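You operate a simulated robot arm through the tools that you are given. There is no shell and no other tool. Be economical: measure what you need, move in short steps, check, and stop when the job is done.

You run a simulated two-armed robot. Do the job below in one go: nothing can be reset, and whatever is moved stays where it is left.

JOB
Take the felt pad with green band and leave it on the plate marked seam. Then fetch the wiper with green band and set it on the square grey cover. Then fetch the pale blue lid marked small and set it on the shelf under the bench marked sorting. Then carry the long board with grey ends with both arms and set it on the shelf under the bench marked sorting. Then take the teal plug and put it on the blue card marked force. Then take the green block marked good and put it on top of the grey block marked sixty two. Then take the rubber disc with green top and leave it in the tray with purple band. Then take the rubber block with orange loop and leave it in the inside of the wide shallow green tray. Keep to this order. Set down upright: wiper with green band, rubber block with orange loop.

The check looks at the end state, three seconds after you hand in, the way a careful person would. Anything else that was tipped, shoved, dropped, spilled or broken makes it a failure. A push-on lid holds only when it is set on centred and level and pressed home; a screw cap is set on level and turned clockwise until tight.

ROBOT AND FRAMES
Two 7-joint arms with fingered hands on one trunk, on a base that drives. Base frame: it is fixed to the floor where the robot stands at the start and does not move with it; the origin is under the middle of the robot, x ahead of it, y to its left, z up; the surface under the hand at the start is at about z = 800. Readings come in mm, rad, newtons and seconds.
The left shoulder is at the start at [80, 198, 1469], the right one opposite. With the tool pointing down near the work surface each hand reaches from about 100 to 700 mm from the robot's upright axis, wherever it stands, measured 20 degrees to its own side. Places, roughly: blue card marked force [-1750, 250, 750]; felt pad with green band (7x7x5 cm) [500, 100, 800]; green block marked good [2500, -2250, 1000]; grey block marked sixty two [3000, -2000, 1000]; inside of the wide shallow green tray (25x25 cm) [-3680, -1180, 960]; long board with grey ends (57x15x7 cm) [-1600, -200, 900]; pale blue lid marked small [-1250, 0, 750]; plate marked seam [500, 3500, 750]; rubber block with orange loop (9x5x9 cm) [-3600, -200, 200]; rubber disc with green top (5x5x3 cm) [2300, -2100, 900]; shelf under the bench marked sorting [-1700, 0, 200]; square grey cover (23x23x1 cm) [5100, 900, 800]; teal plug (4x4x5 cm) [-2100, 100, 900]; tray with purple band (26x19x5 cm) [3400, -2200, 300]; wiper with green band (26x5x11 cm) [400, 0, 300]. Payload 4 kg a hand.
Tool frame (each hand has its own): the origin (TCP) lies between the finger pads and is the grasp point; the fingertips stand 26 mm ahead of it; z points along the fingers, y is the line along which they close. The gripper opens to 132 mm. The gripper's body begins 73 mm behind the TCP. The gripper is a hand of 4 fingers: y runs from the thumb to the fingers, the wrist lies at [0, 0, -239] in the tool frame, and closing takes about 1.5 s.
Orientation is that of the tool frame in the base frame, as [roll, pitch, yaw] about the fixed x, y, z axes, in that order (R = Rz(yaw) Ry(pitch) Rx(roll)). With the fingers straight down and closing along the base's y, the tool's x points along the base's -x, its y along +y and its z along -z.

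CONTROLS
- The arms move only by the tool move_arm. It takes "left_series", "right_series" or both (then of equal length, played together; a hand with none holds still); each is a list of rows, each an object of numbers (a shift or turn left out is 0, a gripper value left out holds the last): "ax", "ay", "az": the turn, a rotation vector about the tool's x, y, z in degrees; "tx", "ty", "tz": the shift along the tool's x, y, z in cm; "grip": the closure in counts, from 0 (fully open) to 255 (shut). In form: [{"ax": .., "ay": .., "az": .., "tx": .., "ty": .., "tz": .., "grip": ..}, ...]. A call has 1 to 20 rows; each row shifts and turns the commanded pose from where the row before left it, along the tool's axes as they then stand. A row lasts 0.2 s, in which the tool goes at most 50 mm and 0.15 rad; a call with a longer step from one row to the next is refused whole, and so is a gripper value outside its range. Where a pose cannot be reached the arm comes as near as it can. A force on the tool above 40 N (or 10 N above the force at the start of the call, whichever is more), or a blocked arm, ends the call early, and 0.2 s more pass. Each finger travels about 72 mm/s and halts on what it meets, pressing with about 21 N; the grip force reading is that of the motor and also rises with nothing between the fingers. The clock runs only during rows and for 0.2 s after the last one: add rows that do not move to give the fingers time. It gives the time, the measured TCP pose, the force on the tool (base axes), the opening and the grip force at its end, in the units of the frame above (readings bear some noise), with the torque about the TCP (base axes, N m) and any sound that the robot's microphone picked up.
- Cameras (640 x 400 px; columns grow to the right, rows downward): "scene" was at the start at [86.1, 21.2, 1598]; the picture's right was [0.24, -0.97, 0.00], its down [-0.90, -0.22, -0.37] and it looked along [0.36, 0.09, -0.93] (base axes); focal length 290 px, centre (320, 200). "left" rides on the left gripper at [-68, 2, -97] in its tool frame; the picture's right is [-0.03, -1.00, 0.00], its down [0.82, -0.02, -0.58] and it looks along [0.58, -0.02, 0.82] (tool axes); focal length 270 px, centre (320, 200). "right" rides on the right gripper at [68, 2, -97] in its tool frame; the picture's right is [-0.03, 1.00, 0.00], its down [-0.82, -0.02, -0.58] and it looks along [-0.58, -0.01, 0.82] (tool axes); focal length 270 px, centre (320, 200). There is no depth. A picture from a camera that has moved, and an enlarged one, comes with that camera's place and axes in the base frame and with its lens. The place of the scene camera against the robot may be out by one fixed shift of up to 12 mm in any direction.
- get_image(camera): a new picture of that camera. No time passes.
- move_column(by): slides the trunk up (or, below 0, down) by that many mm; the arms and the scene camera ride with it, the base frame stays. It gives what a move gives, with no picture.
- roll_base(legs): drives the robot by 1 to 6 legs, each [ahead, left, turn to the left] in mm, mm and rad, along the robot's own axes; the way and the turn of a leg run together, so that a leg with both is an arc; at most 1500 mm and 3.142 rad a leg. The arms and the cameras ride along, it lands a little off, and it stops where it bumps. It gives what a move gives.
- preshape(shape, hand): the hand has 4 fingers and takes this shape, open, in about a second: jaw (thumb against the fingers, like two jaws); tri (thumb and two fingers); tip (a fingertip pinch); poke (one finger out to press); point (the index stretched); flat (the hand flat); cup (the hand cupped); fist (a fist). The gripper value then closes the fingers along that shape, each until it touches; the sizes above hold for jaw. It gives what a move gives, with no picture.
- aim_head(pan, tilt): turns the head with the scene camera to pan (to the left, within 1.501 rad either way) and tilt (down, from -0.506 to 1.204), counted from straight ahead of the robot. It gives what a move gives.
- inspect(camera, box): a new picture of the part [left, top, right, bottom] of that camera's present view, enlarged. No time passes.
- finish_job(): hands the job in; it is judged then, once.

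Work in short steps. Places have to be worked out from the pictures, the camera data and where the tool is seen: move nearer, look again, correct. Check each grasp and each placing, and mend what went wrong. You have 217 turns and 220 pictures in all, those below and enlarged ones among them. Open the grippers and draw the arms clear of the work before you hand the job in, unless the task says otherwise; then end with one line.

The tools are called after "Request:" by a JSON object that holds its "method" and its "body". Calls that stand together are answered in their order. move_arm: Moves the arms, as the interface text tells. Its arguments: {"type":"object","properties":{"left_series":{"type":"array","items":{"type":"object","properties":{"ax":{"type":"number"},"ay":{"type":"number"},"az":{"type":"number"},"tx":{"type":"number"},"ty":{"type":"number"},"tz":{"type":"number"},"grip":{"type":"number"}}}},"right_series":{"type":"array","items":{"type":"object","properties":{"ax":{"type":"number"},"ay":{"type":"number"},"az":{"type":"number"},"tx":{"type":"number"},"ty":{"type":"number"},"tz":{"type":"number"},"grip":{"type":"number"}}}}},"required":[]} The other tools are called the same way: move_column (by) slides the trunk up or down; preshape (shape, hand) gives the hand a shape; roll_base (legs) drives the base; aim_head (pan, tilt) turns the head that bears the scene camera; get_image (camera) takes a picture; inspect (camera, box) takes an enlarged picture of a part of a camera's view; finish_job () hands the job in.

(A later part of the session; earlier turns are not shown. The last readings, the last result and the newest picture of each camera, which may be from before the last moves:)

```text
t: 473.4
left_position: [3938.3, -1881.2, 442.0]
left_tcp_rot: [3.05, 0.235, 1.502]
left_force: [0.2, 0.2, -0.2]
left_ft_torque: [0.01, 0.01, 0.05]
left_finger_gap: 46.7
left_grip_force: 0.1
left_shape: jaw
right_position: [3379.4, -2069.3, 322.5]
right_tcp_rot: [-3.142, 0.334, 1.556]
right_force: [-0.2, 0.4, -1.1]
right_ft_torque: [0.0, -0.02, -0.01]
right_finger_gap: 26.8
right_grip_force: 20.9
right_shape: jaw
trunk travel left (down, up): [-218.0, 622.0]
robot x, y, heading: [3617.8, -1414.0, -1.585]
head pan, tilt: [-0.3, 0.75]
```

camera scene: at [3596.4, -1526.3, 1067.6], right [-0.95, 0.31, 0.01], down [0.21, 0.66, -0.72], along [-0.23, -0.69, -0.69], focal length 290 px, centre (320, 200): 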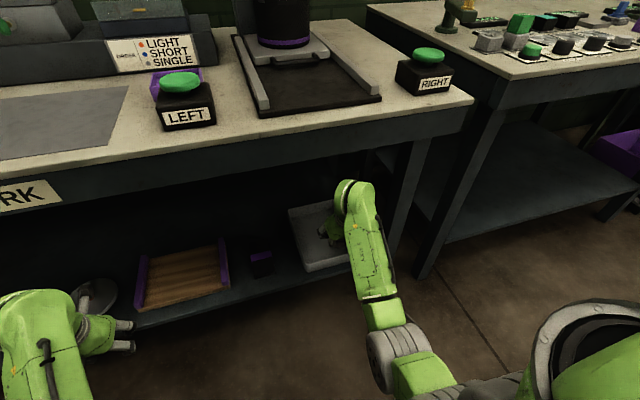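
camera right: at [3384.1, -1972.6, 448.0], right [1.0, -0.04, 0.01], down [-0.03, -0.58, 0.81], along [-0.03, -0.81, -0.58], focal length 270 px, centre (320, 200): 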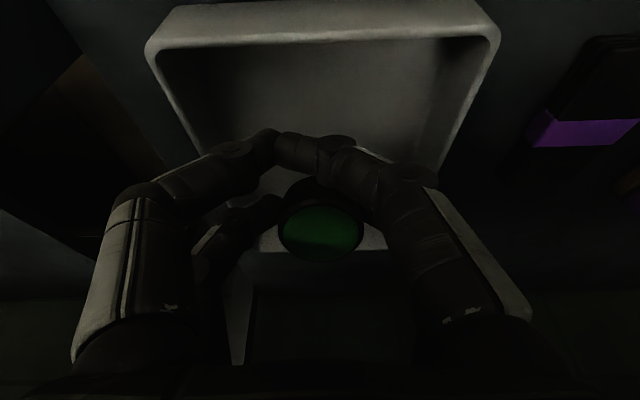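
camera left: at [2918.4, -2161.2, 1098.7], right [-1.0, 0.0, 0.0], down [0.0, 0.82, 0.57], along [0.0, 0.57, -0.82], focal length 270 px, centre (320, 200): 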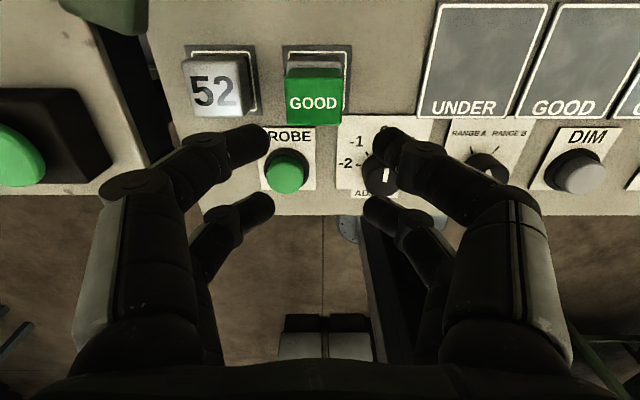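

Request:
{"method": "get_image", "body": {"camera": "right"}}

Request:
{"method": "move_arm", "body": {"right_series": [{"tx": 0.13, "tz": 0.38}, {}, {"tx": 0.13, "tz": 0.38}, {}, {"tx": 0.13, "tz": 0.38}, {}, {"tx": 0.13, "tz": 0.38}, {}]}}

```text
49 pictures are left
camera right: at [3383.2, -1973.0, 392.0], right [1.0, -0.04, 0.01], down [-0.03, -0.58, 0.81], along [-0.03, -0.81, -0.58], focal length 270 px, centre (320, 200)
```

right: 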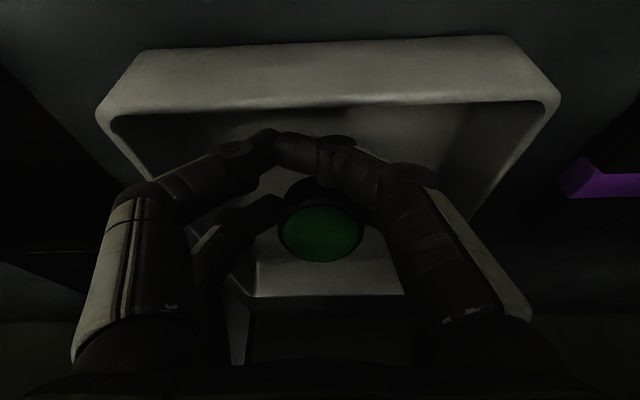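

```text
t: 475.1
left_position: [3937.7, -1881.6, 442.1]
left_tcp_rot: [3.052, 0.238, 1.503]
left_force: [0.0, -0.5, 0.3]
left_ft_torque: [-0.01, 0.0, -0.01]
left_finger_gap: 46.5
left_grip_force: 0.1
left_shape: jaw
right_position: [3378.7, -2070.6, 307.6]
right_tcp_rot: [-3.139, 0.333, 1.556]
right_force: [-0.4, -0.1, -0.6]
right_ft_torque: [0.01, 0.0, 0.01]
right_finger_gap: 26.9
right_grip_force: 20.7
right_shape: jaw
trunk travel left (down, up): [-218.0, 622.0]
robot x, y, heading: [3618.7, -1409.5, -1.584]
head pan, tilt: [-0.3, 0.75]
```

The tray sits lower/deeper than judged (near rim y≈−2045, centre ≈−2165). Drive 45 mm further in, then keep lowering.

Request:
{"method": "roll_base", "body": {"legs": [[45, 0, 0]]}}

Request:
{"method": "move_arm", "body": {"right_series": [{"tx": 0.13, "tz": 0.38}, {}, {"tx": 0.13, "tz": 0.38}, {}, {"tx": 0.13, "tz": 0.38}, {}, {"tx": 0.13, "tz": 0.38}, {}]}}

```text
t: 476.1
left_position: [3937.2, -1925.9, 443.0]
left_tcp_rot: [3.05, 0.237, 1.504]
left_force: [-0.8, -0.1, -0.1]
left_ft_torque: [-0.01, 0.01, -0.02]
left_finger_gap: 46.5
left_grip_force: 0.1
left_shape: jaw
right_position: [3377.4, -2115.7, 307.5]
right_tcp_rot: [-3.14, 0.334, 1.557]
right_force: [-0.2, 0.4, -0.3]
right_ft_torque: [-0.02, 0.0, -0.02]
right_finger_gap: 27.2
right_grip_force: 21.4
right_shape: jaw
trunk travel left (down, up): [-218.0, 622.0]
robot x, y, heading: [3620.8, -1454.7, -1.585]
head pan, tilt: [-0.3, 0.75]
```

```text
t: 477.9
left_position: [3937.9, -1926.7, 442.5]
left_tcp_rot: [3.051, 0.239, 1.504]
left_force: [-0.6, -0.3, -0.1]
left_ft_torque: [-0.02, -0.02, -0.01]
left_finger_gap: 46.5
left_grip_force: 0.1
left_shape: jaw
right_position: [3377.6, -2116.8, 292.1]
right_tcp_rot: [-3.141, 0.334, 1.559]
right_force: [-0.4, 0.1, -0.9]
right_ft_torque: [0.03, -0.05, -0.01]
right_finger_gap: 26.7
right_grip_force: 20.4
right_shape: jaw
trunk travel left (down, up): [-218.0, 622.0]
robot x, y, heading: [3617.3, -1457.4, -1.58]
head pan, tilt: [-0.3, 0.75]
```

Request:
{"method": "move_arm", "body": {"right_series": [{"tx": 0.13, "tz": 0.38}, {}, {"tx": 0.13, "tz": 0.38}, {}, {"tx": 0.13, "tz": 0.38}, {}, {"tx": 0.13, "tz": 0.38}, {}, {"tx": 0.13, "tz": 0.38}, {}]}}

Request:
{"method": "get_image", "body": {"camera": "right"}}

```text
t: 479.3
left_position: [3938.7, -1928.0, 445.3]
left_tcp_rot: [3.05, 0.245, 1.504]
left_force: [0.4, 0.1, 0.5]
left_ft_torque: [0.01, -0.03, 0.02]
left_finger_gap: 46.1
left_grip_force: 0.0
left_shape: jaw
right_position: [3377.7, -2121.3, 286.4]
right_tcp_rot: [-3.134, 0.35, 1.559]
right_force: [-0.1, 1.1, 8.1]
right_ft_torque: [0.17, 0.21, 0.02]
right_finger_gap: 27.4
right_grip_force: 21.5
right_shape: jaw
trunk travel left (down, up): [-218.0, 622.0]
robot x, y, heading: [3617.3, -1453.3, -1.585]
head pan, tilt: [-0.3, 0.75]
stopped in row 7 (right hand): the force on the tool passed its limit at 42 N (the readings are from after the stop); the commanded pose is now the measured one
```

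```text
48 pictures are left
camera right: at [3382.5, -2024.0, 354.9], right [1.0, -0.04, 0.0], down [-0.02, -0.57, 0.82], along [-0.03, -0.82, -0.57], focal length 270 px, centre (320, 200)
```

right: 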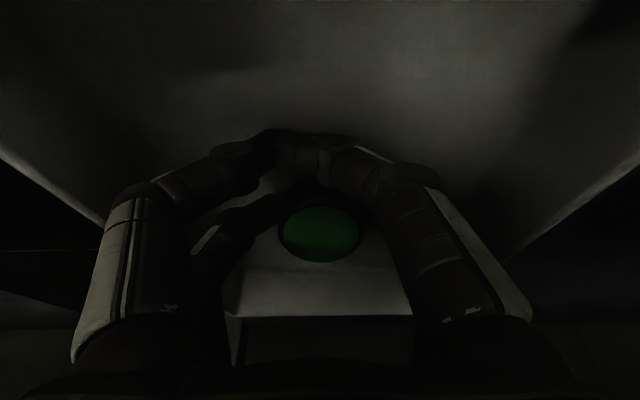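

Floor contact inside the tray. Release and withdraw upward, then back.

Request:
{"method": "move_arm", "body": {"right_series": [{"tx": -0.13, "tz": -0.38}, {"grip": 190}, {}, {"grip": 140}, {}, {}, {"tx": -0.65, "tz": -1.9}, {"tx": -1, "tz": -2.8}, {"tx": -1, "tz": -2.8}, {"tx": -1, "tz": -2.8}, {}]}}

Request:
{"method": "get_image", "body": {"camera": "right"}}

```text
t: 481.7
left_position: [3938.2, -1927.3, 443.7]
left_tcp_rot: [3.049, 0.242, 1.504]
left_force: [-0.2, -0.3, -0.6]
left_ft_torque: [-0.01, -0.01, 0.01]
left_finger_gap: 46.5
left_grip_force: 0.1
left_shape: jaw
right_position: [3379.7, -2119.6, 396.3]
right_tcp_rot: [-3.135, 0.346, 1.558]
right_force: [0.1, -0.8, -0.3]
right_ft_torque: [0.0, 0.01, 0.02]
right_finger_gap: 59.0
right_grip_force: 0.0
right_shape: jaw
trunk travel left (down, up): [-218.0, 622.0]
robot x, y, heading: [3614.8, -1457.0, -1.583]
head pan, tilt: [-0.3, 0.75]
```

```text
47 pictures are left
camera right: at [3385.8, -2022.3, 465.2], right [1.0, -0.04, 0.0], down [-0.02, -0.57, 0.82], along [-0.03, -0.82, -0.57], focal length 270 px, centre (320, 200)
```

right: 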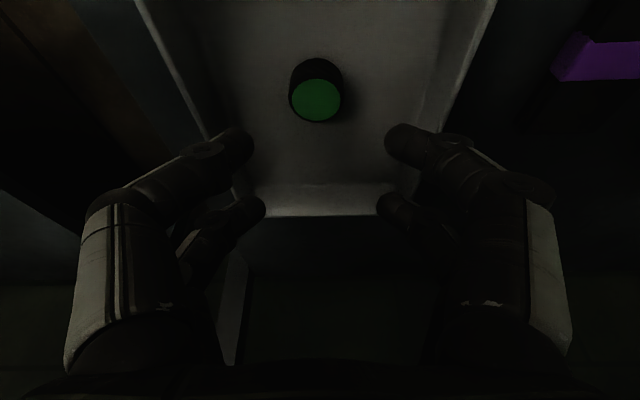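

Disc lies in the tray. Back out and check the tray for its purple band from outside.

Request:
{"method": "roll_base", "body": {"legs": [[-400, 0, 0.01]]}}

Request:
{"method": "aim_head", "body": {"pan": -0.1, "tilt": 0.5}}

Request:
{"method": "inspect", "body": {"camera": "scene", "box": [200, 200, 460, 340]}}

```text
t: 484.2
left_position: [3948.3, -1522.7, 444.1]
left_tcp_rot: [3.049, 0.243, 1.521]
left_force: [-0.1, 0.4, -0.7]
left_ft_torque: [0.04, -0.01, -0.02]
left_finger_gap: 46.5
left_grip_force: 0.0
left_shape: jaw
right_position: [3394.0, -1725.3, 396.3]
right_tcp_rot: [-3.136, 0.346, 1.576]
right_force: [0.8, -0.6, 0.0]
right_ft_torque: [-0.02, 0.01, 0.02]
right_finger_gap: 58.7
right_grip_force: 0.1
right_shape: jaw
trunk travel left (down, up): [-218.0, 622.0]
robot x, y, heading: [3621.3, -1058.9, -1.57]
head pan, tilt: [-0.3, 0.75]
```

```text
t: 484.9
left_position: [3948.0, -1522.9, 444.8]
left_tcp_rot: [3.05, 0.243, 1.522]
left_force: [-0.2, 0.8, 0.5]
left_ft_torque: [-0.02, 0.0, 0.0]
left_finger_gap: 46.5
left_grip_force: 0.1
left_shape: jaw
right_position: [3394.9, -1725.8, 396.0]
right_tcp_rot: [-3.136, 0.346, 1.577]
right_force: [0.2, 1.2, 0.3]
right_ft_torque: [-0.02, 0.0, 0.02]
right_finger_gap: 59.1
right_grip_force: 0.0
right_shape: jaw
trunk travel left (down, up): [-218.0, 622.0]
robot x, y, heading: [3619.7, -1058.9, -1.57]
head pan, tilt: [-0.099, 0.499]
```

```text
2.46 times, centred on (330, 270) of scene
camera zoom: at [3615.9, -1184.5, 1089.2], right [-1.0, 0.09, 0.01], down [0.04, 0.49, -0.87], along [-0.09, -0.87, -0.49], focal length 714 px, centre (295, 28)
```

zoom: 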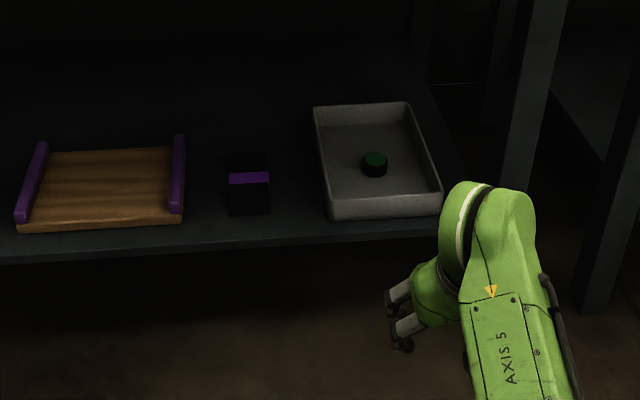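

The tray is grey on visible faces; on my way west I check its other side.

Request:
{"method": "roll_base", "body": {"legs": [[0, -700, 0]]}}

Request:
{"method": "aim_head", "body": {"pan": 0.45, "tilt": 0.5}}

Request:
{"method": "get_image", "body": {"camera": "scene"}}

```text
t: 488.8
left_position: [3252.4, -1526.6, 444.9]
left_tcp_rot: [3.05, 0.242, 1.535]
left_force: [-0.7, 0.8, -0.3]
left_ft_torque: [0.0, -0.03, 0.02]
left_finger_gap: 46.8
left_grip_force: 0.0
left_shape: jaw
right_position: [2698.6, -1735.8, 396.6]
right_tcp_rot: [-3.136, 0.346, 1.587]
right_force: [0.4, 0.0, 0.1]
right_ft_torque: [-0.02, -0.02, 0.01]
right_finger_gap: 59.1
right_grip_force: 0.0
right_shape: jaw
trunk travel left (down, up): [-218.0, 622.0]
robot x, y, heading: [2918.2, -1066.7, -1.55]
head pan, tilt: [-0.099, 0.499]
```

```text
t: 489.8
left_position: [3251.1, -1526.8, 444.0]
left_tcp_rot: [3.05, 0.245, 1.534]
left_force: [-0.4, 0.4, -0.1]
left_ft_torque: [-0.01, 0.0, -0.01]
left_finger_gap: 46.2
left_grip_force: 0.0
left_shape: jaw
right_position: [2699.3, -1735.1, 396.4]
right_tcp_rot: [-3.137, 0.346, 1.588]
right_force: [-0.8, 0.5, -0.3]
right_ft_torque: [0.0, -0.04, 0.01]
right_finger_gap: 59.3
right_grip_force: 0.0
right_shape: jaw
trunk travel left (down, up): [-218.0, 622.0]
robot x, y, heading: [2917.7, -1067.0, -1.557]
head pan, tilt: [0.45, 0.499]
```

```text
45 pictures are left
camera scene: at [2963.1, -1182.8, 1089.2], right [-0.89, -0.45, 0.0], down [-0.22, 0.44, -0.87], along [0.39, -0.78, -0.49], focal length 290 px, centre (320, 200)
```

scene: 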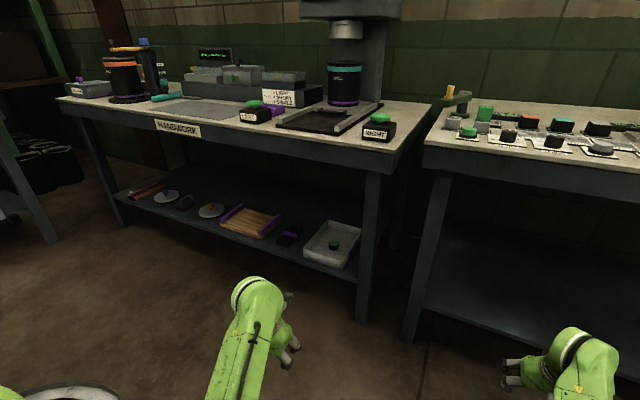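

Request:
{"method": "inspect", "body": {"camera": "scene", "box": [100, 170, 400, 290]}}

Request:
{"method": "inspect", "body": {"camera": "scene", "box": [280, 200, 380, 280]}}

```text
2.13 times, centred on (250, 230) of scene
camera zoom: at [2963.1, -1182.8, 1089.2], right [-0.89, -0.45, 0.0], down [-0.22, 0.44, -0.87], along [0.39, -0.78, -0.49], focal length 618 px, centre (469, 136)
```

zoom: 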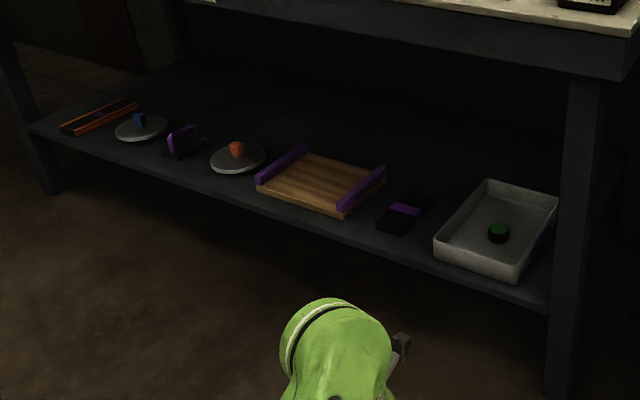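

```text
5.00 times, centred on (330, 240) of scene
camera zoom: at [2963.1, -1182.8, 1089.2], right [-0.89, -0.45, 0.0], down [-0.22, 0.44, -0.87], along [0.39, -0.78, -0.49], focal length 1450 px, centre (270, 0)
```

zoom: 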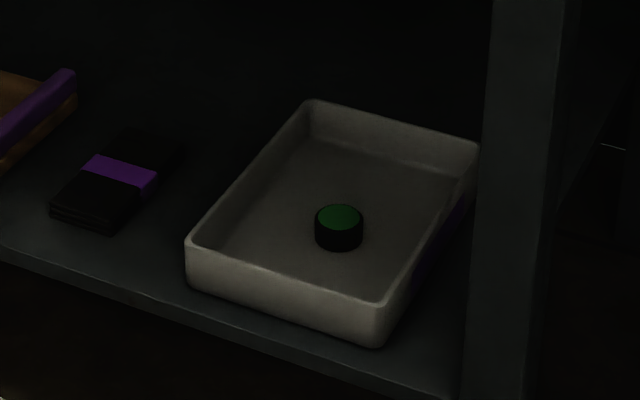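

A purple band shows on its far outer side – correct tray. Now the last item: travel west to about x=−2500.

Request:
{"method": "move_column", "body": {"by": 400}}

Request:
{"method": "roll_base", "body": {"legs": [[0, -1500, -0.014], [0, -1500, 0], [0, -1500, 0], [0, -900, 0]]}}

Request:
{"method": "aim_head", "body": {"pan": -1.3, "tilt": 0.45}}

Request:
{"method": "get_image", "body": {"camera": "scene"}}

```text
t: 493.6
left_position: [3249.4, -1522.1, 852.5]
left_tcp_rot: [3.043, 0.258, 1.533]
left_force: [-0.4, -0.3, -0.2]
left_ft_torque: [0.0, 0.01, 0.01]
left_finger_gap: 46.4
left_grip_force: 0.1
left_shape: jaw
right_position: [2697.4, -1732.3, 804.3]
right_tcp_rot: [-3.141, 0.359, 1.584]
right_force: [0.5, -0.1, -0.2]
right_ft_torque: [-0.01, 0.03, -0.02]
right_finger_gap: 58.8
right_grip_force: 0.0
right_shape: jaw
trunk travel left (down, up): [-618.0, 222.0]
robot x, y, heading: [2917.7, -1066.2, -1.553]
head pan, tilt: [0.45, 0.499]
```

```text
t: 519.1
left_position: [-2065.5, -1470.4, 852.1]
left_tcp_rot: [3.044, 0.257, 1.548]
left_force: [-0.1, -0.2, 0.8]
left_ft_torque: [-0.05, -0.03, -0.01]
left_finger_gap: 46.6
left_grip_force: 0.0
left_shape: jaw
right_position: [-2614.1, -1690.1, 804.7]
right_tcp_rot: [-3.141, 0.359, 1.602]
right_force: [-0.5, -0.1, 0.5]
right_ft_torque: [-0.01, 0.0, -0.02]
right_finger_gap: 59.0
right_grip_force: 0.1
right_shape: jaw
trunk travel left (down, up): [-618.0, 222.0]
robot x, y, heading: [-2406.5, -1021.5, -1.536]
head pan, tilt: [0.45, 0.499]
```

```text
t: 520.8
left_position: [-2065.9, -1471.5, 852.5]
left_tcp_rot: [3.042, 0.258, 1.55]
left_force: [0.1, -0.3, 0.3]
left_ft_torque: [-0.02, -0.01, 0.01]
left_finger_gap: 46.3
left_grip_force: 0.1
left_shape: jaw
right_position: [-2614.4, -1689.6, 805.7]
right_tcp_rot: [3.139, 0.359, 1.604]
right_force: [-0.1, 0.1, -0.3]
right_ft_torque: [0.02, -0.01, 0.01]
right_finger_gap: 59.2
right_grip_force: 0.1
right_shape: jaw
trunk travel left (down, up): [-618.0, 222.0]
robot x, y, heading: [-2403.1, -1016.5, -1.539]
head pan, tilt: [-1.3, 0.45]
```

```text
42 pictures are left
camera scene: at [-2492.0, -1070.3, 1495.5], right [-0.3, 0.95, 0.0], down [0.42, 0.13, -0.9], along [-0.86, -0.27, -0.44], focal length 290 px, centre (320, 200)
```

scene: 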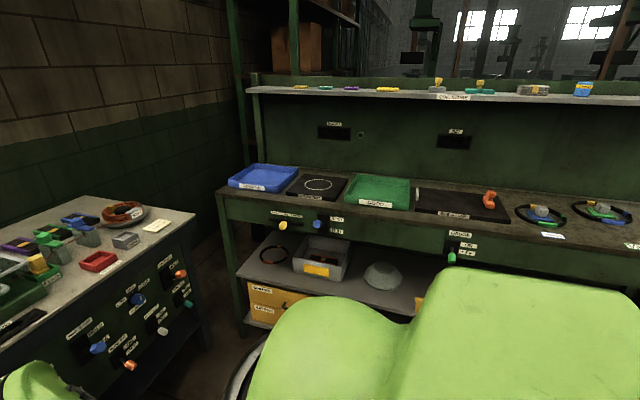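

The green tray is at (−3683,−1177) as listed. Turn to face −x and look for the rubber block at lower right.

Request:
{"method": "roll_base", "body": {"legs": [[0, 0, -1.575], [100, -150, 0]]}}

Request:
{"method": "aim_head", "body": {"pan": -0.25, "tilt": 0.5}}

Request:
{"method": "get_image", "body": {"camera": "scene"}}

Request:
{"method": "inspect", "body": {"camera": "scene", "box": [330, 180, 640, 380]}}

```text
t: 526.0
left_position: [-2949.3, -1250.3, 852.6]
left_tcp_rot: [3.046, 0.258, 0.031]
left_force: [0.3, 0.3, 1.2]
left_ft_torque: [0.02, 0.03, 0.02]
left_finger_gap: 46.4
left_grip_force: 0.1
left_shape: jaw
right_position: [-3195.2, -713.7, 806.6]
right_tcp_rot: [-3.14, 0.363, 0.084]
right_force: [-0.8, 0.9, 0.7]
right_ft_torque: [0.04, 0.0, 0.01]
right_finger_gap: 59.2
right_grip_force: 0.1
right_shape: jaw
trunk travel left (down, up): [-618.0, 222.0]
robot x, y, heading: [-2517.7, -886.1, -3.053]
head pan, tilt: [-1.3, 0.45]
```

```text
t: 527.3
left_position: [-2950.4, -1250.2, 852.1]
left_tcp_rot: [3.045, 0.257, 0.029]
left_force: [-0.4, 0.5, 0.5]
left_ft_torque: [0.04, 0.0, 0.0]
left_finger_gap: 46.2
left_grip_force: 0.0
left_shape: jaw
right_position: [-3196.7, -713.4, 804.9]
right_tcp_rot: [3.141, 0.36, 0.086]
right_force: [-0.6, -0.8, 0.1]
right_ft_torque: [0.04, 0.03, 0.02]
right_finger_gap: 59.0
right_grip_force: 0.0
right_shape: jaw
trunk travel left (down, up): [-618.0, 222.0]
robot x, y, heading: [-2515.1, -884.0, -3.057]
head pan, tilt: [-0.25, 0.499]
```

```text
41 pictures are left
camera scene: at [-2636.2, -865.1, 1491.0], right [0.16, 0.99, 0.0], down [0.47, -0.08, -0.88], along [-0.87, 0.14, -0.48], focal length 290 px, centre (320, 200)
```

scene: 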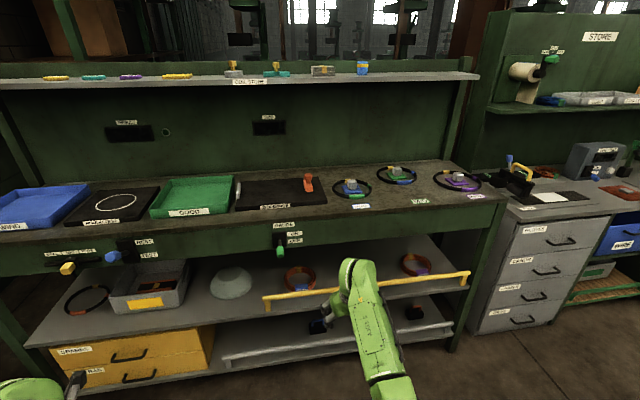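

```text
2.00 times, centred on (485, 280) of scene
camera zoom: at [-2636.2, -865.1, 1491.0], right [0.16, 0.99, 0.0], down [0.47, -0.08, -0.88], along [-0.87, 0.14, -0.48], focal length 580 px, centre (-10, 40)
```

zoom: 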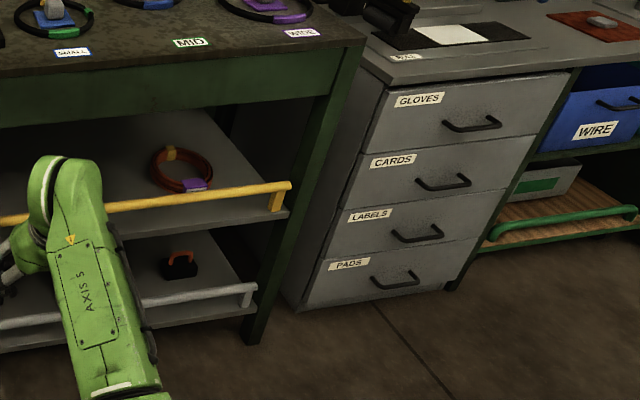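

Rubber block with orange loop found at ≈(−3630,−190) on the bottom shelf behind a low rail. I prepare the left hand as for the wiper: vertical, yawed 90°, then pitched 45°.

Request:
{"method": "move_arm", "body": {"left_series": [{"ay": 7.4}, {"ay": 7.4}, {"ax": 5.4}, {"tx": -4}, {"tx": -4}, {"az": 8.2}, {"az": 8.2}, {"az": 8.2}, {"az": 8.2}, {"az": 8.2}, {"az": 8.2}, {"az": 8.2}, {"az": 8.2}, {"az": 8.2}, {"az": 8.2}, {"az": 8.2}]}}

Request:
{"method": "move_arm", "body": {"left_series": [{"ax": -7.5}, {"ax": -7.5}, {"ax": -7.5}, {"ax": -7.5}, {"ax": -7.5}, {"ax": -7.5}, {}]}}

```text
t: 530.7
left_position: [-3029.6, -1252.5, 851.6]
left_tcp_rot: [-3.141, 0.001, -1.523]
left_force: [-0.4, 0.0, -0.4]
left_ft_torque: [0.0, 0.01, 0.04]
left_finger_gap: 46.7
left_grip_force: 0.0
left_shape: jaw
right_position: [-3196.5, -713.3, 803.9]
right_tcp_rot: [-3.141, 0.361, 0.085]
right_force: [-0.6, 0.7, -0.4]
right_ft_torque: [0.0, 0.01, -0.04]
right_finger_gap: 59.2
right_grip_force: 0.1
right_shape: jaw
trunk travel left (down, up): [-618.0, 222.0]
robot x, y, heading: [-2516.1, -888.3, -3.053]
head pan, tilt: [-0.25, 0.499]
```

```text
t: 532.3
left_position: [-3041.9, -1255.2, 868.8]
left_tcp_rot: [2.324, -0.016, -1.528]
left_force: [0.5, 0.3, 0.7]
left_ft_torque: [0.01, -0.01, -0.01]
left_finger_gap: 46.6
left_grip_force: 0.0
left_shape: jaw
right_position: [-3196.8, -714.6, 803.0]
right_tcp_rot: [3.141, 0.36, 0.086]
right_force: [-0.2, -0.5, 0.6]
right_ft_torque: [-0.01, 0.03, 0.02]
right_finger_gap: 59.2
right_grip_force: 0.1
right_shape: jaw
trunk travel left (down, up): [-618.0, 222.0]
robot x, y, heading: [-2518.1, -882.6, -3.052]
head pan, tilt: [-0.25, 0.499]
```

Tuck the right hand back, bring the left inwards, then drive to face the block.

Request:
{"method": "move_arm", "body": {"left_series": [{"tx": -2}, {"tx": -2}, {"tx": -2}, {"tx": -2}, {"tx": -2}, {"tx": -2}, {}, {}], "right_series": [{"tx": 3.8, "tz": -0.15}, {"tx": 3.8, "tz": -0.15}, {"tx": 3.8, "tz": -0.15}, {"tx": 3.8, "tz": -0.15}, {"tx": 3.8, "tz": -0.15}, {"tx": 3.8, "tz": -0.15}, {"tx": 3.8, "tz": -0.15}, {}]}}

Request:
{"method": "roll_base", "body": {"legs": [[310, 0, -0.088], [0, -890, 0]]}}

Request:
{"method": "move_column", "body": {"by": -400}}

Request:
{"method": "aim_head", "body": {"pan": 0.15, "tilt": 0.6}}

Request:
{"method": "get_image", "body": {"camera": "scene"}}

```text
t: 533.3
left_position: [-3048.8, -1273.7, 918.1]
left_tcp_rot: [2.227, -0.028, -1.347]
left_force: [0.5, -0.1, -0.9]
left_ft_torque: [0.01, -0.01, -0.03]
left_finger_gap: 46.7
left_grip_force: 0.1
left_shape: jaw
right_position: [-3063.7, -700.8, 766.1]
right_tcp_rot: [3.139, 0.362, 0.086]
right_force: [0.2, 0.0, 0.4]
right_ft_torque: [0.0, 0.04, -0.03]
right_finger_gap: 59.2
right_grip_force: 0.1
right_shape: jaw
trunk travel left (down, up): [-618.0, 222.0]
robot x, y, heading: [-2517.0, -887.7, -3.056]
head pan, tilt: [-0.25, 0.499]
stopped in row 4 (left hand): the arm was blocked; the commanded pose is now the measured one
```

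```text
t: 539.6
left_position: [-3376.1, -339.1, 914.6]
left_tcp_rot: [2.229, -0.028, -1.452]
left_force: [0.3, 0.7, 0.5]
left_ft_torque: [0.02, 0.0, 0.03]
left_finger_gap: 46.6
left_grip_force: 0.0
left_shape: jaw
right_position: [-3329.4, 232.4, 762.6]
right_tcp_rot: [-3.141, 0.36, -0.019]
right_force: [-0.4, -0.8, 0.4]
right_ft_torque: [0.0, -0.02, 0.01]
right_finger_gap: 59.4
right_grip_force: 0.0
right_shape: jaw
trunk travel left (down, up): [-618.0, 222.0]
robot x, y, heading: [-2804.3, -7.8, 3.124]
head pan, tilt: [-0.25, 0.499]
```

```text
t: 543.5
left_position: [-3383.1, -340.7, 503.2]
left_tcp_rot: [2.251, -0.027, -1.45]
left_force: [-0.8, -0.2, -0.1]
left_ft_torque: [0.01, 0.02, 0.02]
left_finger_gap: 46.5
left_grip_force: 0.0
left_shape: jaw
right_position: [-3334.3, 230.1, 354.9]
right_tcp_rot: [-3.136, 0.343, -0.018]
right_force: [0.0, 0.6, 0.1]
right_ft_torque: [0.0, -0.01, 0.0]
right_finger_gap: 58.9
right_grip_force: 0.1
right_shape: jaw
trunk travel left (down, up): [-218.0, 622.0]
robot x, y, heading: [-2805.1, -9.5, 3.126]
head pan, tilt: [-0.25, 0.499]
```

```text
t: 544.3
left_position: [-3383.6, -340.6, 504.6]
left_tcp_rot: [2.249, -0.029, -1.453]
left_force: [0.0, 0.5, 0.1]
left_ft_torque: [0.0, 0.01, 0.05]
left_finger_gap: 47.0
left_grip_force: 0.0
left_shape: jaw
right_position: [-3334.8, 231.6, 353.1]
right_tcp_rot: [-3.137, 0.342, -0.017]
right_force: [0.1, -0.3, 0.2]
right_ft_torque: [0.0, 0.02, 0.05]
right_finger_gap: 59.2
right_grip_force: 0.1
right_shape: jaw
trunk travel left (down, up): [-218.0, 622.0]
robot x, y, heading: [-2803.8, -6.5, 3.121]
head pan, tilt: [0.15, 0.6]
```

```text
39 pictures are left
camera scene: at [-2939.5, -15.0, 1079.6], right [-0.13, 0.99, 0.0], down [0.57, 0.08, -0.81], along [-0.81, -0.11, -0.58], focal length 290 px, centre (320, 200)
```

scene: 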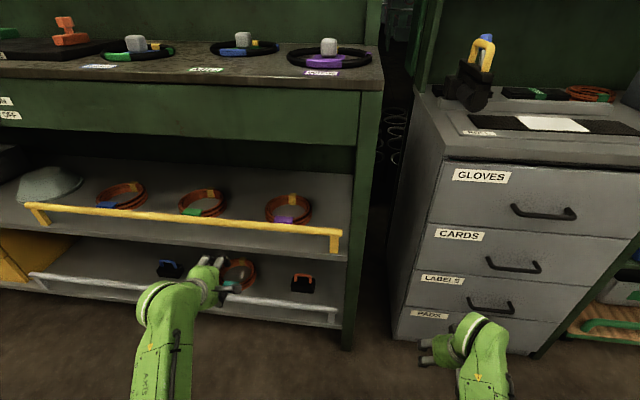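

The left hand was knocked a little off orientation. Correct it, lower it and bring it inward.

Request:
{"method": "move_arm", "body": {"left_series": [{"ay": -5.3, "az": 4.3, "ax": 4}, {"ty": -2.6, "tz": 2.1}, {"ty": -2.6, "tz": 2.1}, {"ty": -2.6, "tz": 2.1}, {"tx": -2.5}, {"tx": -2.5}, {"tx": -2.5}, {"tx": -2.5}, {"tx": -2.5}, {}]}}

```text
t: 546.5
left_position: [-3381.6, -213.0, 397.6]
left_tcp_rot: [2.33, -0.034, -1.569]
left_force: [1.5, 11.8, -4.4]
left_ft_torque: [-0.76, 0.33, 0.74]
left_finger_gap: 46.4
left_grip_force: 0.0
left_shape: jaw
right_position: [-3336.1, 232.2, 342.6]
right_tcp_rot: [3.13, 0.33, -0.022]
right_force: [-1.1, 0.1, -1.3]
right_ft_torque: [-0.02, -0.02, 0.0]
right_finger_gap: 59.3
right_grip_force: 0.0
right_shape: jaw
trunk travel left (down, up): [-218.0, 622.0]
robot x, y, heading: [-2805.3, -11.6, 3.127]
head pan, tilt: [0.15, 0.6]
```

Request:
{"method": "aim_head", "body": {"pan": 0.1, "tilt": 1.1}}

Request:
{"method": "get_image", "body": {"camera": "scene"}}

Request:
{"method": "get_image", "body": {"camera": "left"}}

```text
t: 547.5
left_position: [-3382.8, -215.3, 399.9]
left_tcp_rot: [2.329, -0.036, -1.565]
left_force: [0.3, 1.0, 0.8]
left_ft_torque: [-0.03, 0.0, 0.0]
left_finger_gap: 46.5
left_grip_force: 0.1
left_shape: jaw
right_position: [-3337.5, 233.8, 344.9]
right_tcp_rot: [3.132, 0.331, -0.023]
right_force: [-0.5, 0.0, -0.1]
right_ft_torque: [-0.01, -0.01, 0.0]
right_finger_gap: 59.1
right_grip_force: 0.1
right_shape: jaw
trunk travel left (down, up): [-218.0, 622.0]
robot x, y, heading: [-2811.3, -12.0, 3.124]
head pan, tilt: [0.099, 1.1]
```

```text
38 pictures are left
camera scene: at [-2923.8, 4.3, 1040.5], right [-0.08, 1.0, -0.01], down [0.9, 0.07, -0.43], along [-0.43, -0.05, -0.9], focal length 290 px, centre (320, 200)
```

scene: 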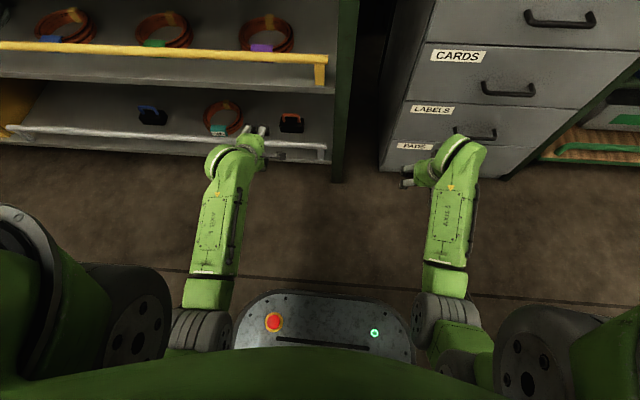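

```text
37 pictures are left
camera left: at [-3314.3, -143.7, 465.4], right [0.69, 0.0, -0.73], down [0.44, -0.8, 0.41], along [-0.58, -0.6, -0.55], focal length 270 px, centre (320, 200)
```

left: 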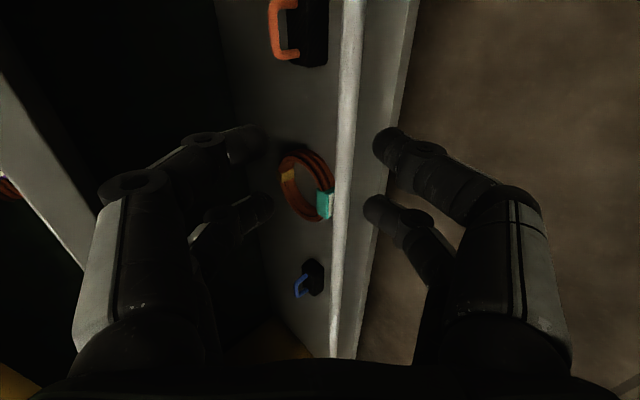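

The loop bar is at ≈(−3625,−172,244). Lower 60 mm, drive in 188 mm and 42 mm right, passing between rail and upper shelf.

Request:
{"method": "move_column", "body": {"by": -60}}

Request:
{"method": "roll_base", "body": {"legs": [[120, -42, 0.014]]}}

Request:
{"method": "get_image", "body": {"camera": "left"}}

Request:
{"method": "get_image", "body": {"camera": "scene"}}

```text
t: 548.5
left_position: [-3372.2, -214.8, 350.9]
left_tcp_rot: [2.304, -0.024, -1.57]
left_force: [0.3, -0.4, -0.8]
left_ft_torque: [0.0, 0.02, 0.02]
left_finger_gap: 46.5
left_grip_force: 0.1
left_shape: jaw
right_position: [-3330.0, 231.1, 300.7]
right_tcp_rot: [-3.14, 0.359, -0.018]
right_force: [-0.6, 0.1, 0.3]
right_ft_torque: [0.0, -0.03, -0.02]
right_finger_gap: 59.3
right_grip_force: 0.0
right_shape: jaw
trunk travel left (down, up): [-158.0, 682.0]
robot x, y, heading: [-2810.1, -7.6, 3.125]
head pan, tilt: [0.099, 1.1]
```

```text
t: 549.7
left_position: [-3489.1, -180.3, 351.8]
left_tcp_rot: [2.307, -0.027, -1.557]
left_force: [0.0, -0.1, -0.6]
left_ft_torque: [0.04, 0.01, 0.02]
left_finger_gap: 46.7
left_grip_force: 0.1
left_shape: jaw
right_position: [-3454.2, 265.9, 302.4]
right_tcp_rot: [3.141, 0.361, -0.004]
right_force: [-0.3, -0.6, -0.5]
right_ft_torque: [0.0, 0.03, -0.02]
right_finger_gap: 59.0
right_grip_force: 0.1
right_shape: jaw
trunk travel left (down, up): [-158.0, 682.0]
robot x, y, heading: [-2923.2, 34.3, 3.136]
head pan, tilt: [0.099, 1.1]
```

```text
36 pictures are left
camera left: at [-3420.3, -109.3, 415.7], right [0.67, 0.01, -0.74], down [0.45, -0.8, 0.39], along [-0.59, -0.6, -0.54], focal length 270 px, centre (320, 200)
```

left: 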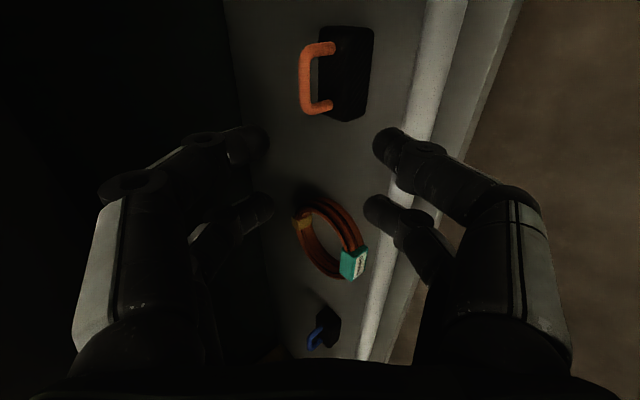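

```text
35 pictures are left
camera scene: at [-3017.7, 36.2, 983.3], right [-0.09, 1.0, 0.0], down [0.89, 0.08, -0.45], along [-0.45, -0.04, -0.89], focal length 290 px, centre (320, 200)
```

scene: 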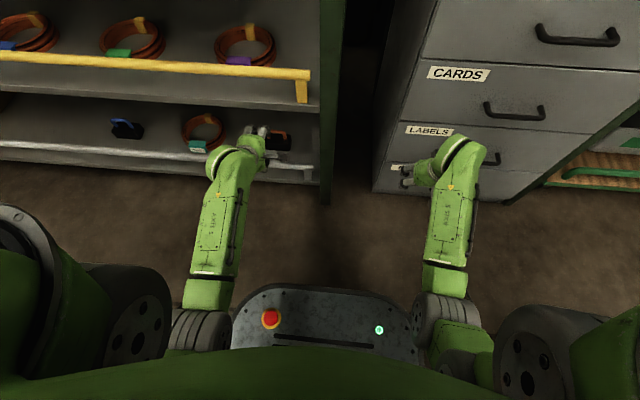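

Loop bar is ~170 mm ahead along the approach. Pull the right hand back, drive 85 mm in, then lower 55 mm.

Request:
{"method": "move_arm", "body": {"right_series": [{"tx": 3.3, "tz": -1.2}, {"tx": 3.3, "tz": -1.2}, {"tx": 3.3, "tz": -1.2}, {}], "left_series": [{"tx": -0.6}, {"tx": -0.6}, {}, {}]}}

Request:
{"method": "roll_base", "body": {"legs": [[85, 0, 0]]}}

Request:
{"method": "move_column", "body": {"by": -55}}

Request:
{"method": "get_image", "body": {"camera": "left"}}

```text
t: 550.7
left_position: [-3490.4, -168.6, 352.0]
left_tcp_rot: [2.304, -0.025, -1.555]
left_force: [0.1, 0.6, 0.6]
left_ft_torque: [0.03, 0.0, -0.02]
left_finger_gap: 46.9
left_grip_force: 0.0
left_shape: jaw
right_position: [-3344.5, 268.6, 300.8]
right_tcp_rot: [-3.141, 0.359, -0.004]
right_force: [0.8, -0.3, 0.3]
right_ft_torque: [-0.03, 0.03, -0.02]
right_finger_gap: 59.0
right_grip_force: 0.1
right_shape: jaw
trunk travel left (down, up): [-158.0, 682.0]
robot x, y, heading: [-2926.0, 36.4, 3.134]
head pan, tilt: [0.099, 1.1]
```

```text
t: 551.8
left_position: [-3576.3, -167.7, 351.5]
left_tcp_rot: [2.306, -0.028, -1.553]
left_force: [0.6, -0.7, -0.6]
left_ft_torque: [0.05, 0.0, 0.0]
left_finger_gap: 46.4
left_grip_force: 0.0
left_shape: jaw
right_position: [-3434.0, 269.7, 300.0]
right_tcp_rot: [-3.14, 0.361, -0.003]
right_force: [0.6, -0.7, 0.1]
right_ft_torque: [0.02, 0.04, -0.03]
right_finger_gap: 59.3
right_grip_force: 0.0
right_shape: jaw
trunk travel left (down, up): [-158.0, 682.0]
robot x, y, heading: [-3010.8, 32.3, 3.136]
head pan, tilt: [0.099, 1.1]
```

```text
t: 552.8
left_position: [-3576.6, -169.0, 296.0]
left_tcp_rot: [2.304, -0.025, -1.554]
left_force: [0.4, 0.3, 0.4]
left_ft_torque: [0.01, 0.0, 0.01]
left_finger_gap: 46.6
left_grip_force: 0.1
left_shape: jaw
right_position: [-3432.2, 268.8, 245.9]
right_tcp_rot: [3.141, 0.359, -0.004]
right_force: [-1.3, -0.3, -0.1]
right_ft_torque: [0.0, 0.05, -0.01]
right_finger_gap: 59.3
right_grip_force: 0.0
right_shape: jaw
trunk travel left (down, up): [-103.0, 737.0]
robot x, y, heading: [-3013.7, 35.0, 3.14]
head pan, tilt: [0.099, 1.1]
```

```text
34 pictures are left
camera left: at [-3506.8, -97.6, 360.7], right [0.67, 0.02, -0.74], down [0.46, -0.8, 0.39], along [-0.59, -0.6, -0.54], focal length 270 px, centre (320, 200)
```

left: 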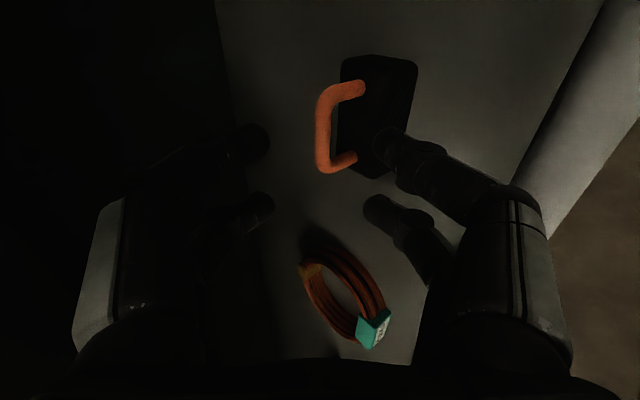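

The loop is only ~45 mm wide, so one finger pair (tool x≈−16 mm) must thread it. Shift 8 mm left, narrow to ~30 mm, and advance half way.

Request:
{"method": "move_arm", "body": {"left_series": [{"tx": 0.8, "ty": -0.2, "grip": 198}, {"tz": 1.2}, {"tz": 1.0}, {}]}}

Request:
{"method": "inspect", "body": {"camera": "left", "box": [200, 50, 460, 250]}}

```text
t: 553.8
left_position: [-3591.2, -177.9, 280.4]
left_tcp_rot: [2.303, -0.027, -1.556]
left_force: [1.0, 0.5, -0.3]
left_ft_torque: [0.01, 0.02, 0.01]
left_finger_gap: 30.3
left_grip_force: 0.1
left_shape: jaw
right_position: [-3433.6, 268.5, 246.5]
right_tcp_rot: [3.141, 0.358, -0.005]
right_force: [-0.9, 0.3, 0.1]
right_ft_torque: [-0.02, -0.02, 0.01]
right_finger_gap: 59.3
right_grip_force: 0.1
right_shape: jaw
trunk travel left (down, up): [-103.0, 737.0]
robot x, y, heading: [-3013.9, 31.4, 3.139]
head pan, tilt: [0.099, 1.1]
```

```text
2.00 times, centred on (330, 150) of left
camera zoom: at [-3522.3, -106.2, 345.1], right [0.67, 0.02, -0.74], down [0.46, -0.8, 0.39], along [-0.59, -0.6, -0.54], focal length 541 px, centre (300, 300)
```

zoom: 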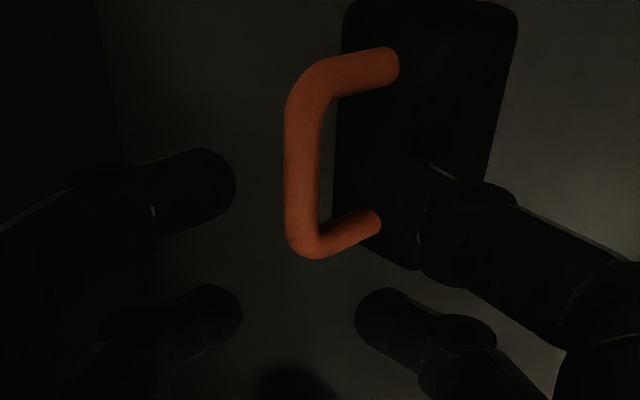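

Loop centred on the finger pair and mid-plane. Advance 22 mm and check.

Request:
{"method": "move_arm", "body": {"left_series": [{"tz": 1.1}, {"tz": 1.1}, {}]}}

Request:
{"method": "inspect", "body": {"camera": "left", "box": [200, 50, 460, 250]}}

```text
t: 554.6
left_position: [-3606.5, -177.8, 265.6]
left_tcp_rot: [2.305, -0.026, -1.553]
left_force: [-0.1, 0.1, -0.4]
left_ft_torque: [0.0, -0.02, 0.01]
left_finger_gap: 29.7
left_grip_force: 0.1
left_shape: jaw
right_position: [-3432.9, 267.8, 246.0]
right_tcp_rot: [-3.141, 0.36, -0.004]
right_force: [0.1, 0.2, 0.6]
right_ft_torque: [-0.03, -0.01, 0.01]
right_finger_gap: 59.2
right_grip_force: 0.1
right_shape: jaw
trunk travel left (down, up): [-103.0, 737.0]
robot x, y, heading: [-3011.5, 32.9, 3.143]
head pan, tilt: [0.099, 1.1]
```

```text
2.00 times, centred on (330, 150) of left
camera zoom: at [-3538.5, -106.8, 329.7], right [0.67, 0.02, -0.74], down [0.46, -0.8, 0.39], along [-0.59, -0.6, -0.54], focal length 541 px, centre (300, 300)
```

zoom: 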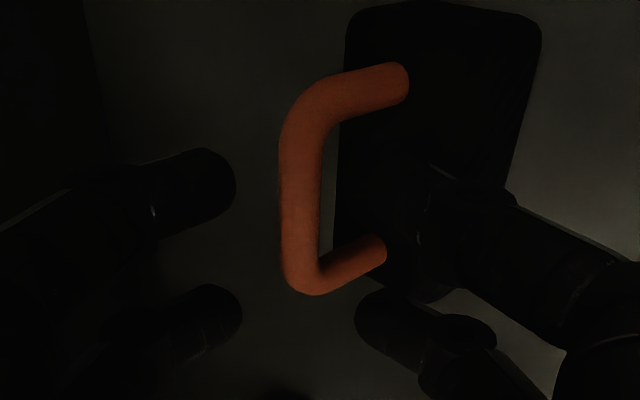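

Bar is ~24 mm ahead of TCP, right at the fingertips. Advance 12 mm more and close.

Request:
{"method": "move_arm", "body": {"left_series": [{"tz": 0.7}, {"tz": 0.5}, {}, {"grip": 255}, {}, {}, {}, {}]}}

Request:
{"method": "inspect", "body": {"camera": "left", "box": [200, 50, 460, 250]}}

```text
t: 556.4
left_position: [-3616.5, -178.4, 258.4]
left_tcp_rot: [2.305, -0.027, -1.554]
left_force: [-0.6, 0.2, 1.6]
left_ft_torque: [0.06, 0.08, 0.01]
left_finger_gap: 0.0
left_grip_force: 20.7
left_shape: jaw
right_position: [-3432.9, 268.3, 246.3]
right_tcp_rot: [-3.141, 0.361, -0.004]
right_force: [0.3, 0.0, 0.1]
right_ft_torque: [0.0, -0.04, 0.01]
right_finger_gap: 59.1
right_grip_force: 0.0
right_shape: jaw
trunk travel left (down, up): [-103.0, 737.0]
robot x, y, heading: [-3014.8, 31.9, 3.136]
head pan, tilt: [0.099, 1.1]
```

```text
2.00 times, centred on (330, 150) of left
camera zoom: at [-3546.9, -107.4, 322.1], right [0.67, 0.02, -0.74], down [0.46, -0.8, 0.39], along [-0.59, -0.6, -0.54], focal length 541 px, centre (300, 300)
```

zoom: 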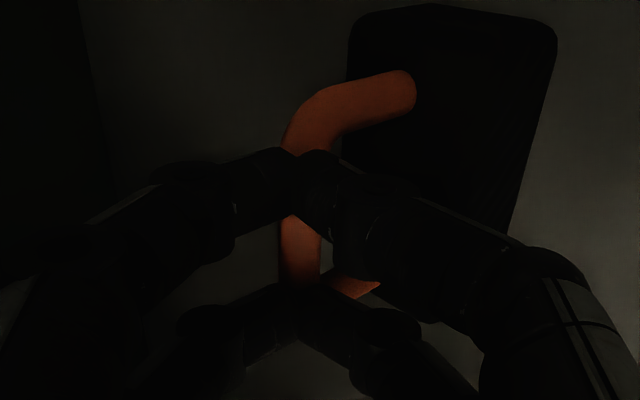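

The fingertips met in front of the bar. Reopen to ~25 mm, advance 13 mm and close again.

Request:
{"method": "move_arm", "body": {"left_series": [{"grip": 206}, {}, {}, {"tz": 0.7}, {"tz": 0.6}, {}]}}

Request:
{"method": "inspect", "body": {"camera": "left", "box": [200, 50, 460, 250]}}

```text
t: 557.8
left_position: [-3625.4, -178.5, 248.8]
left_tcp_rot: [2.305, -0.026, -1.554]
left_force: [0.0, 0.0, -0.3]
left_ft_torque: [0.01, 0.0, 0.02]
left_finger_gap: 25.0
left_grip_force: 0.1
left_shape: jaw
right_position: [-3433.5, 268.5, 246.7]
right_tcp_rot: [3.141, 0.359, -0.004]
right_force: [-0.2, -0.1, 0.3]
right_ft_torque: [0.01, 0.02, -0.02]
right_finger_gap: 59.3
right_grip_force: 0.0
right_shape: jaw
trunk travel left (down, up): [-103.0, 737.0]
robot x, y, heading: [-3015.3, 35.5, 3.136]
head pan, tilt: [0.099, 1.1]
```

```text
2.00 times, centred on (330, 150) of left
camera zoom: at [-3556.5, -107.8, 313.2], right [0.67, 0.02, -0.74], down [0.46, -0.8, 0.39], along [-0.59, -0.6, -0.54], focal length 541 px, centre (300, 300)
```

zoom: 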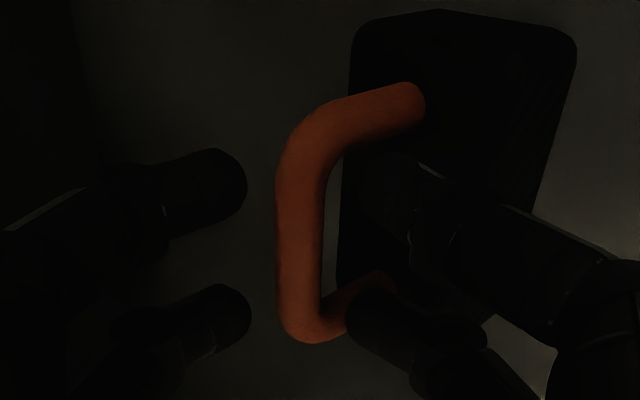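

Request:
{"method": "move_arm", "body": {"left_series": [{"tz": 0.3}, {"grip": 255}, {}, {}, {}, {}]}}

Request:
{"method": "inspect", "body": {"camera": "left", "box": [200, 50, 460, 250]}}

```text
t: 559.2
left_position: [-3628.1, -179.8, 247.7]
left_tcp_rot: [2.303, -0.026, -1.556]
left_force: [1.8, 1.8, 2.5]
left_ft_torque: [0.08, -0.24, 0.08]
left_finger_gap: 9.3
left_grip_force: 21.3
left_shape: jaw
right_position: [-3432.0, 268.2, 244.8]
right_tcp_rot: [-3.141, 0.361, -0.004]
right_force: [0.1, -0.2, 0.3]
right_ft_torque: [0.04, 0.0, 0.0]
right_finger_gap: 59.2
right_grip_force: 0.0
right_shape: jaw
trunk travel left (down, up): [-103.0, 737.0]
robot x, y, heading: [-3014.5, 35.3, 3.136]
head pan, tilt: [0.099, 1.1]
```

```text
2.00 times, centred on (330, 150) of left
camera zoom: at [-3558.9, -108.2, 311.5], right [0.67, 0.02, -0.74], down [0.46, -0.8, 0.39], along [-0.59, -0.6, -0.54], focal length 541 px, centre (300, 300)
```

zoom: 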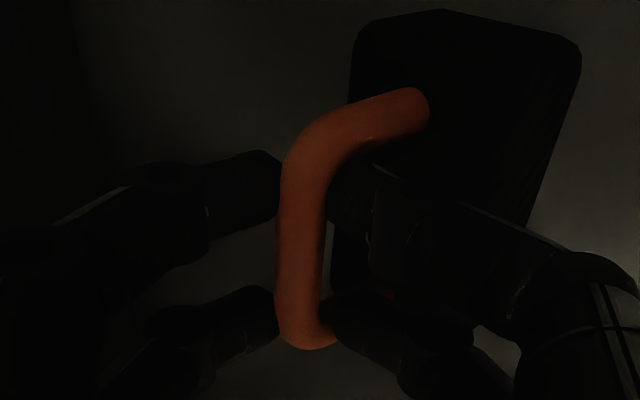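

Loop gripped by both pairs (9 mm). Lift 40 mm, retreat 80 mm, lift another 80 mm to clear the rail.

Request:
{"method": "move_column", "body": {"by": 40}}

Request:
{"method": "roll_base", "body": {"legs": [[-75, 0, 0]]}}

Request:
{"method": "get_image", "body": {"camera": "left"}}

Request:
{"method": "get_image", "body": {"camera": "scene"}}

```text
t: 560.0
left_position: [-3627.4, -179.7, 285.4]
left_tcp_rot: [2.305, -0.026, -1.555]
left_force: [-0.7, -0.5, -2.1]
left_ft_torque: [0.01, -0.08, 0.03]
left_finger_gap: 8.1
left_grip_force: 21.2
left_shape: jaw
right_position: [-3432.4, 268.4, 285.5]
right_tcp_rot: [-3.14, 0.359, -0.004]
right_force: [0.2, 0.0, 0.6]
right_ft_torque: [-0.01, -0.02, 0.0]
right_finger_gap: 59.3
right_grip_force: 0.1
right_shape: jaw
trunk travel left (down, up): [-143.0, 697.0]
robot x, y, heading: [-3009.9, 36.0, 3.143]
head pan, tilt: [0.099, 1.1]
```

```text
t: 561.0
left_position: [-3556.1, -180.4, 287.7]
left_tcp_rot: [2.303, -0.024, -1.556]
left_force: [0.4, 0.6, -1.6]
left_ft_torque: [0.0, -0.07, 0.01]
left_finger_gap: 8.0
left_grip_force: 21.6
left_shape: jaw
right_position: [-3360.0, 267.5, 286.3]
right_tcp_rot: [3.141, 0.36, -0.004]
right_force: [0.1, 0.0, 0.6]
right_ft_torque: [-0.03, 0.01, 0.06]
right_finger_gap: 59.1
right_grip_force: 0.1
right_shape: jaw
trunk travel left (down, up): [-143.0, 697.0]
robot x, y, heading: [-2937.5, 34.5, 3.137]
head pan, tilt: [0.099, 1.1]
```

```text
28 pictures are left
camera left: at [-3486.7, -108.3, 351.5], right [0.67, 0.02, -0.74], down [0.46, -0.8, 0.39], along [-0.59, -0.6, -0.54], focal length 270 px, centre (320, 200)
```

left: 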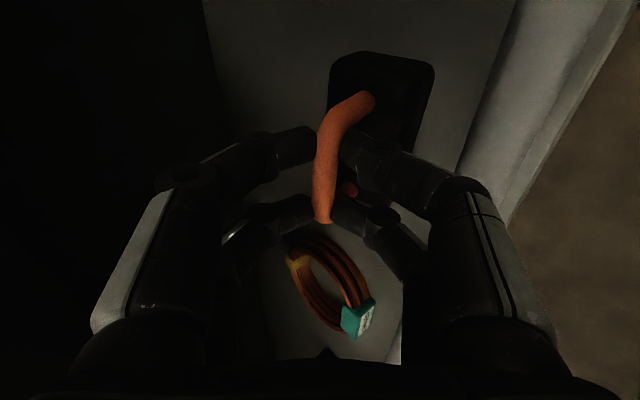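

```text
27 pictures are left
camera scene: at [-3031.1, 35.9, 968.4], right [-0.1, 1.0, 0.0], down [0.89, 0.08, -0.45], along [-0.45, -0.04, -0.89], focal length 290 px, centre (320, 200)
```

scene: 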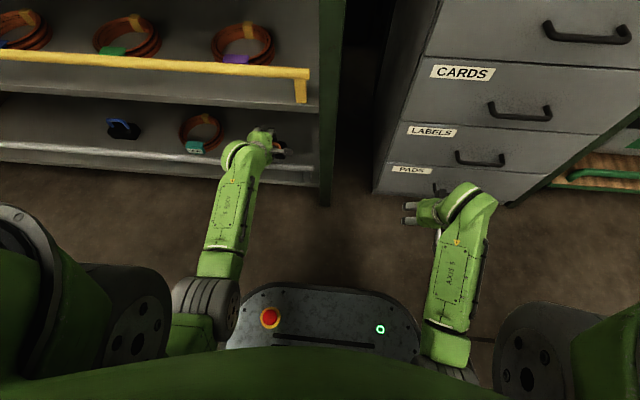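

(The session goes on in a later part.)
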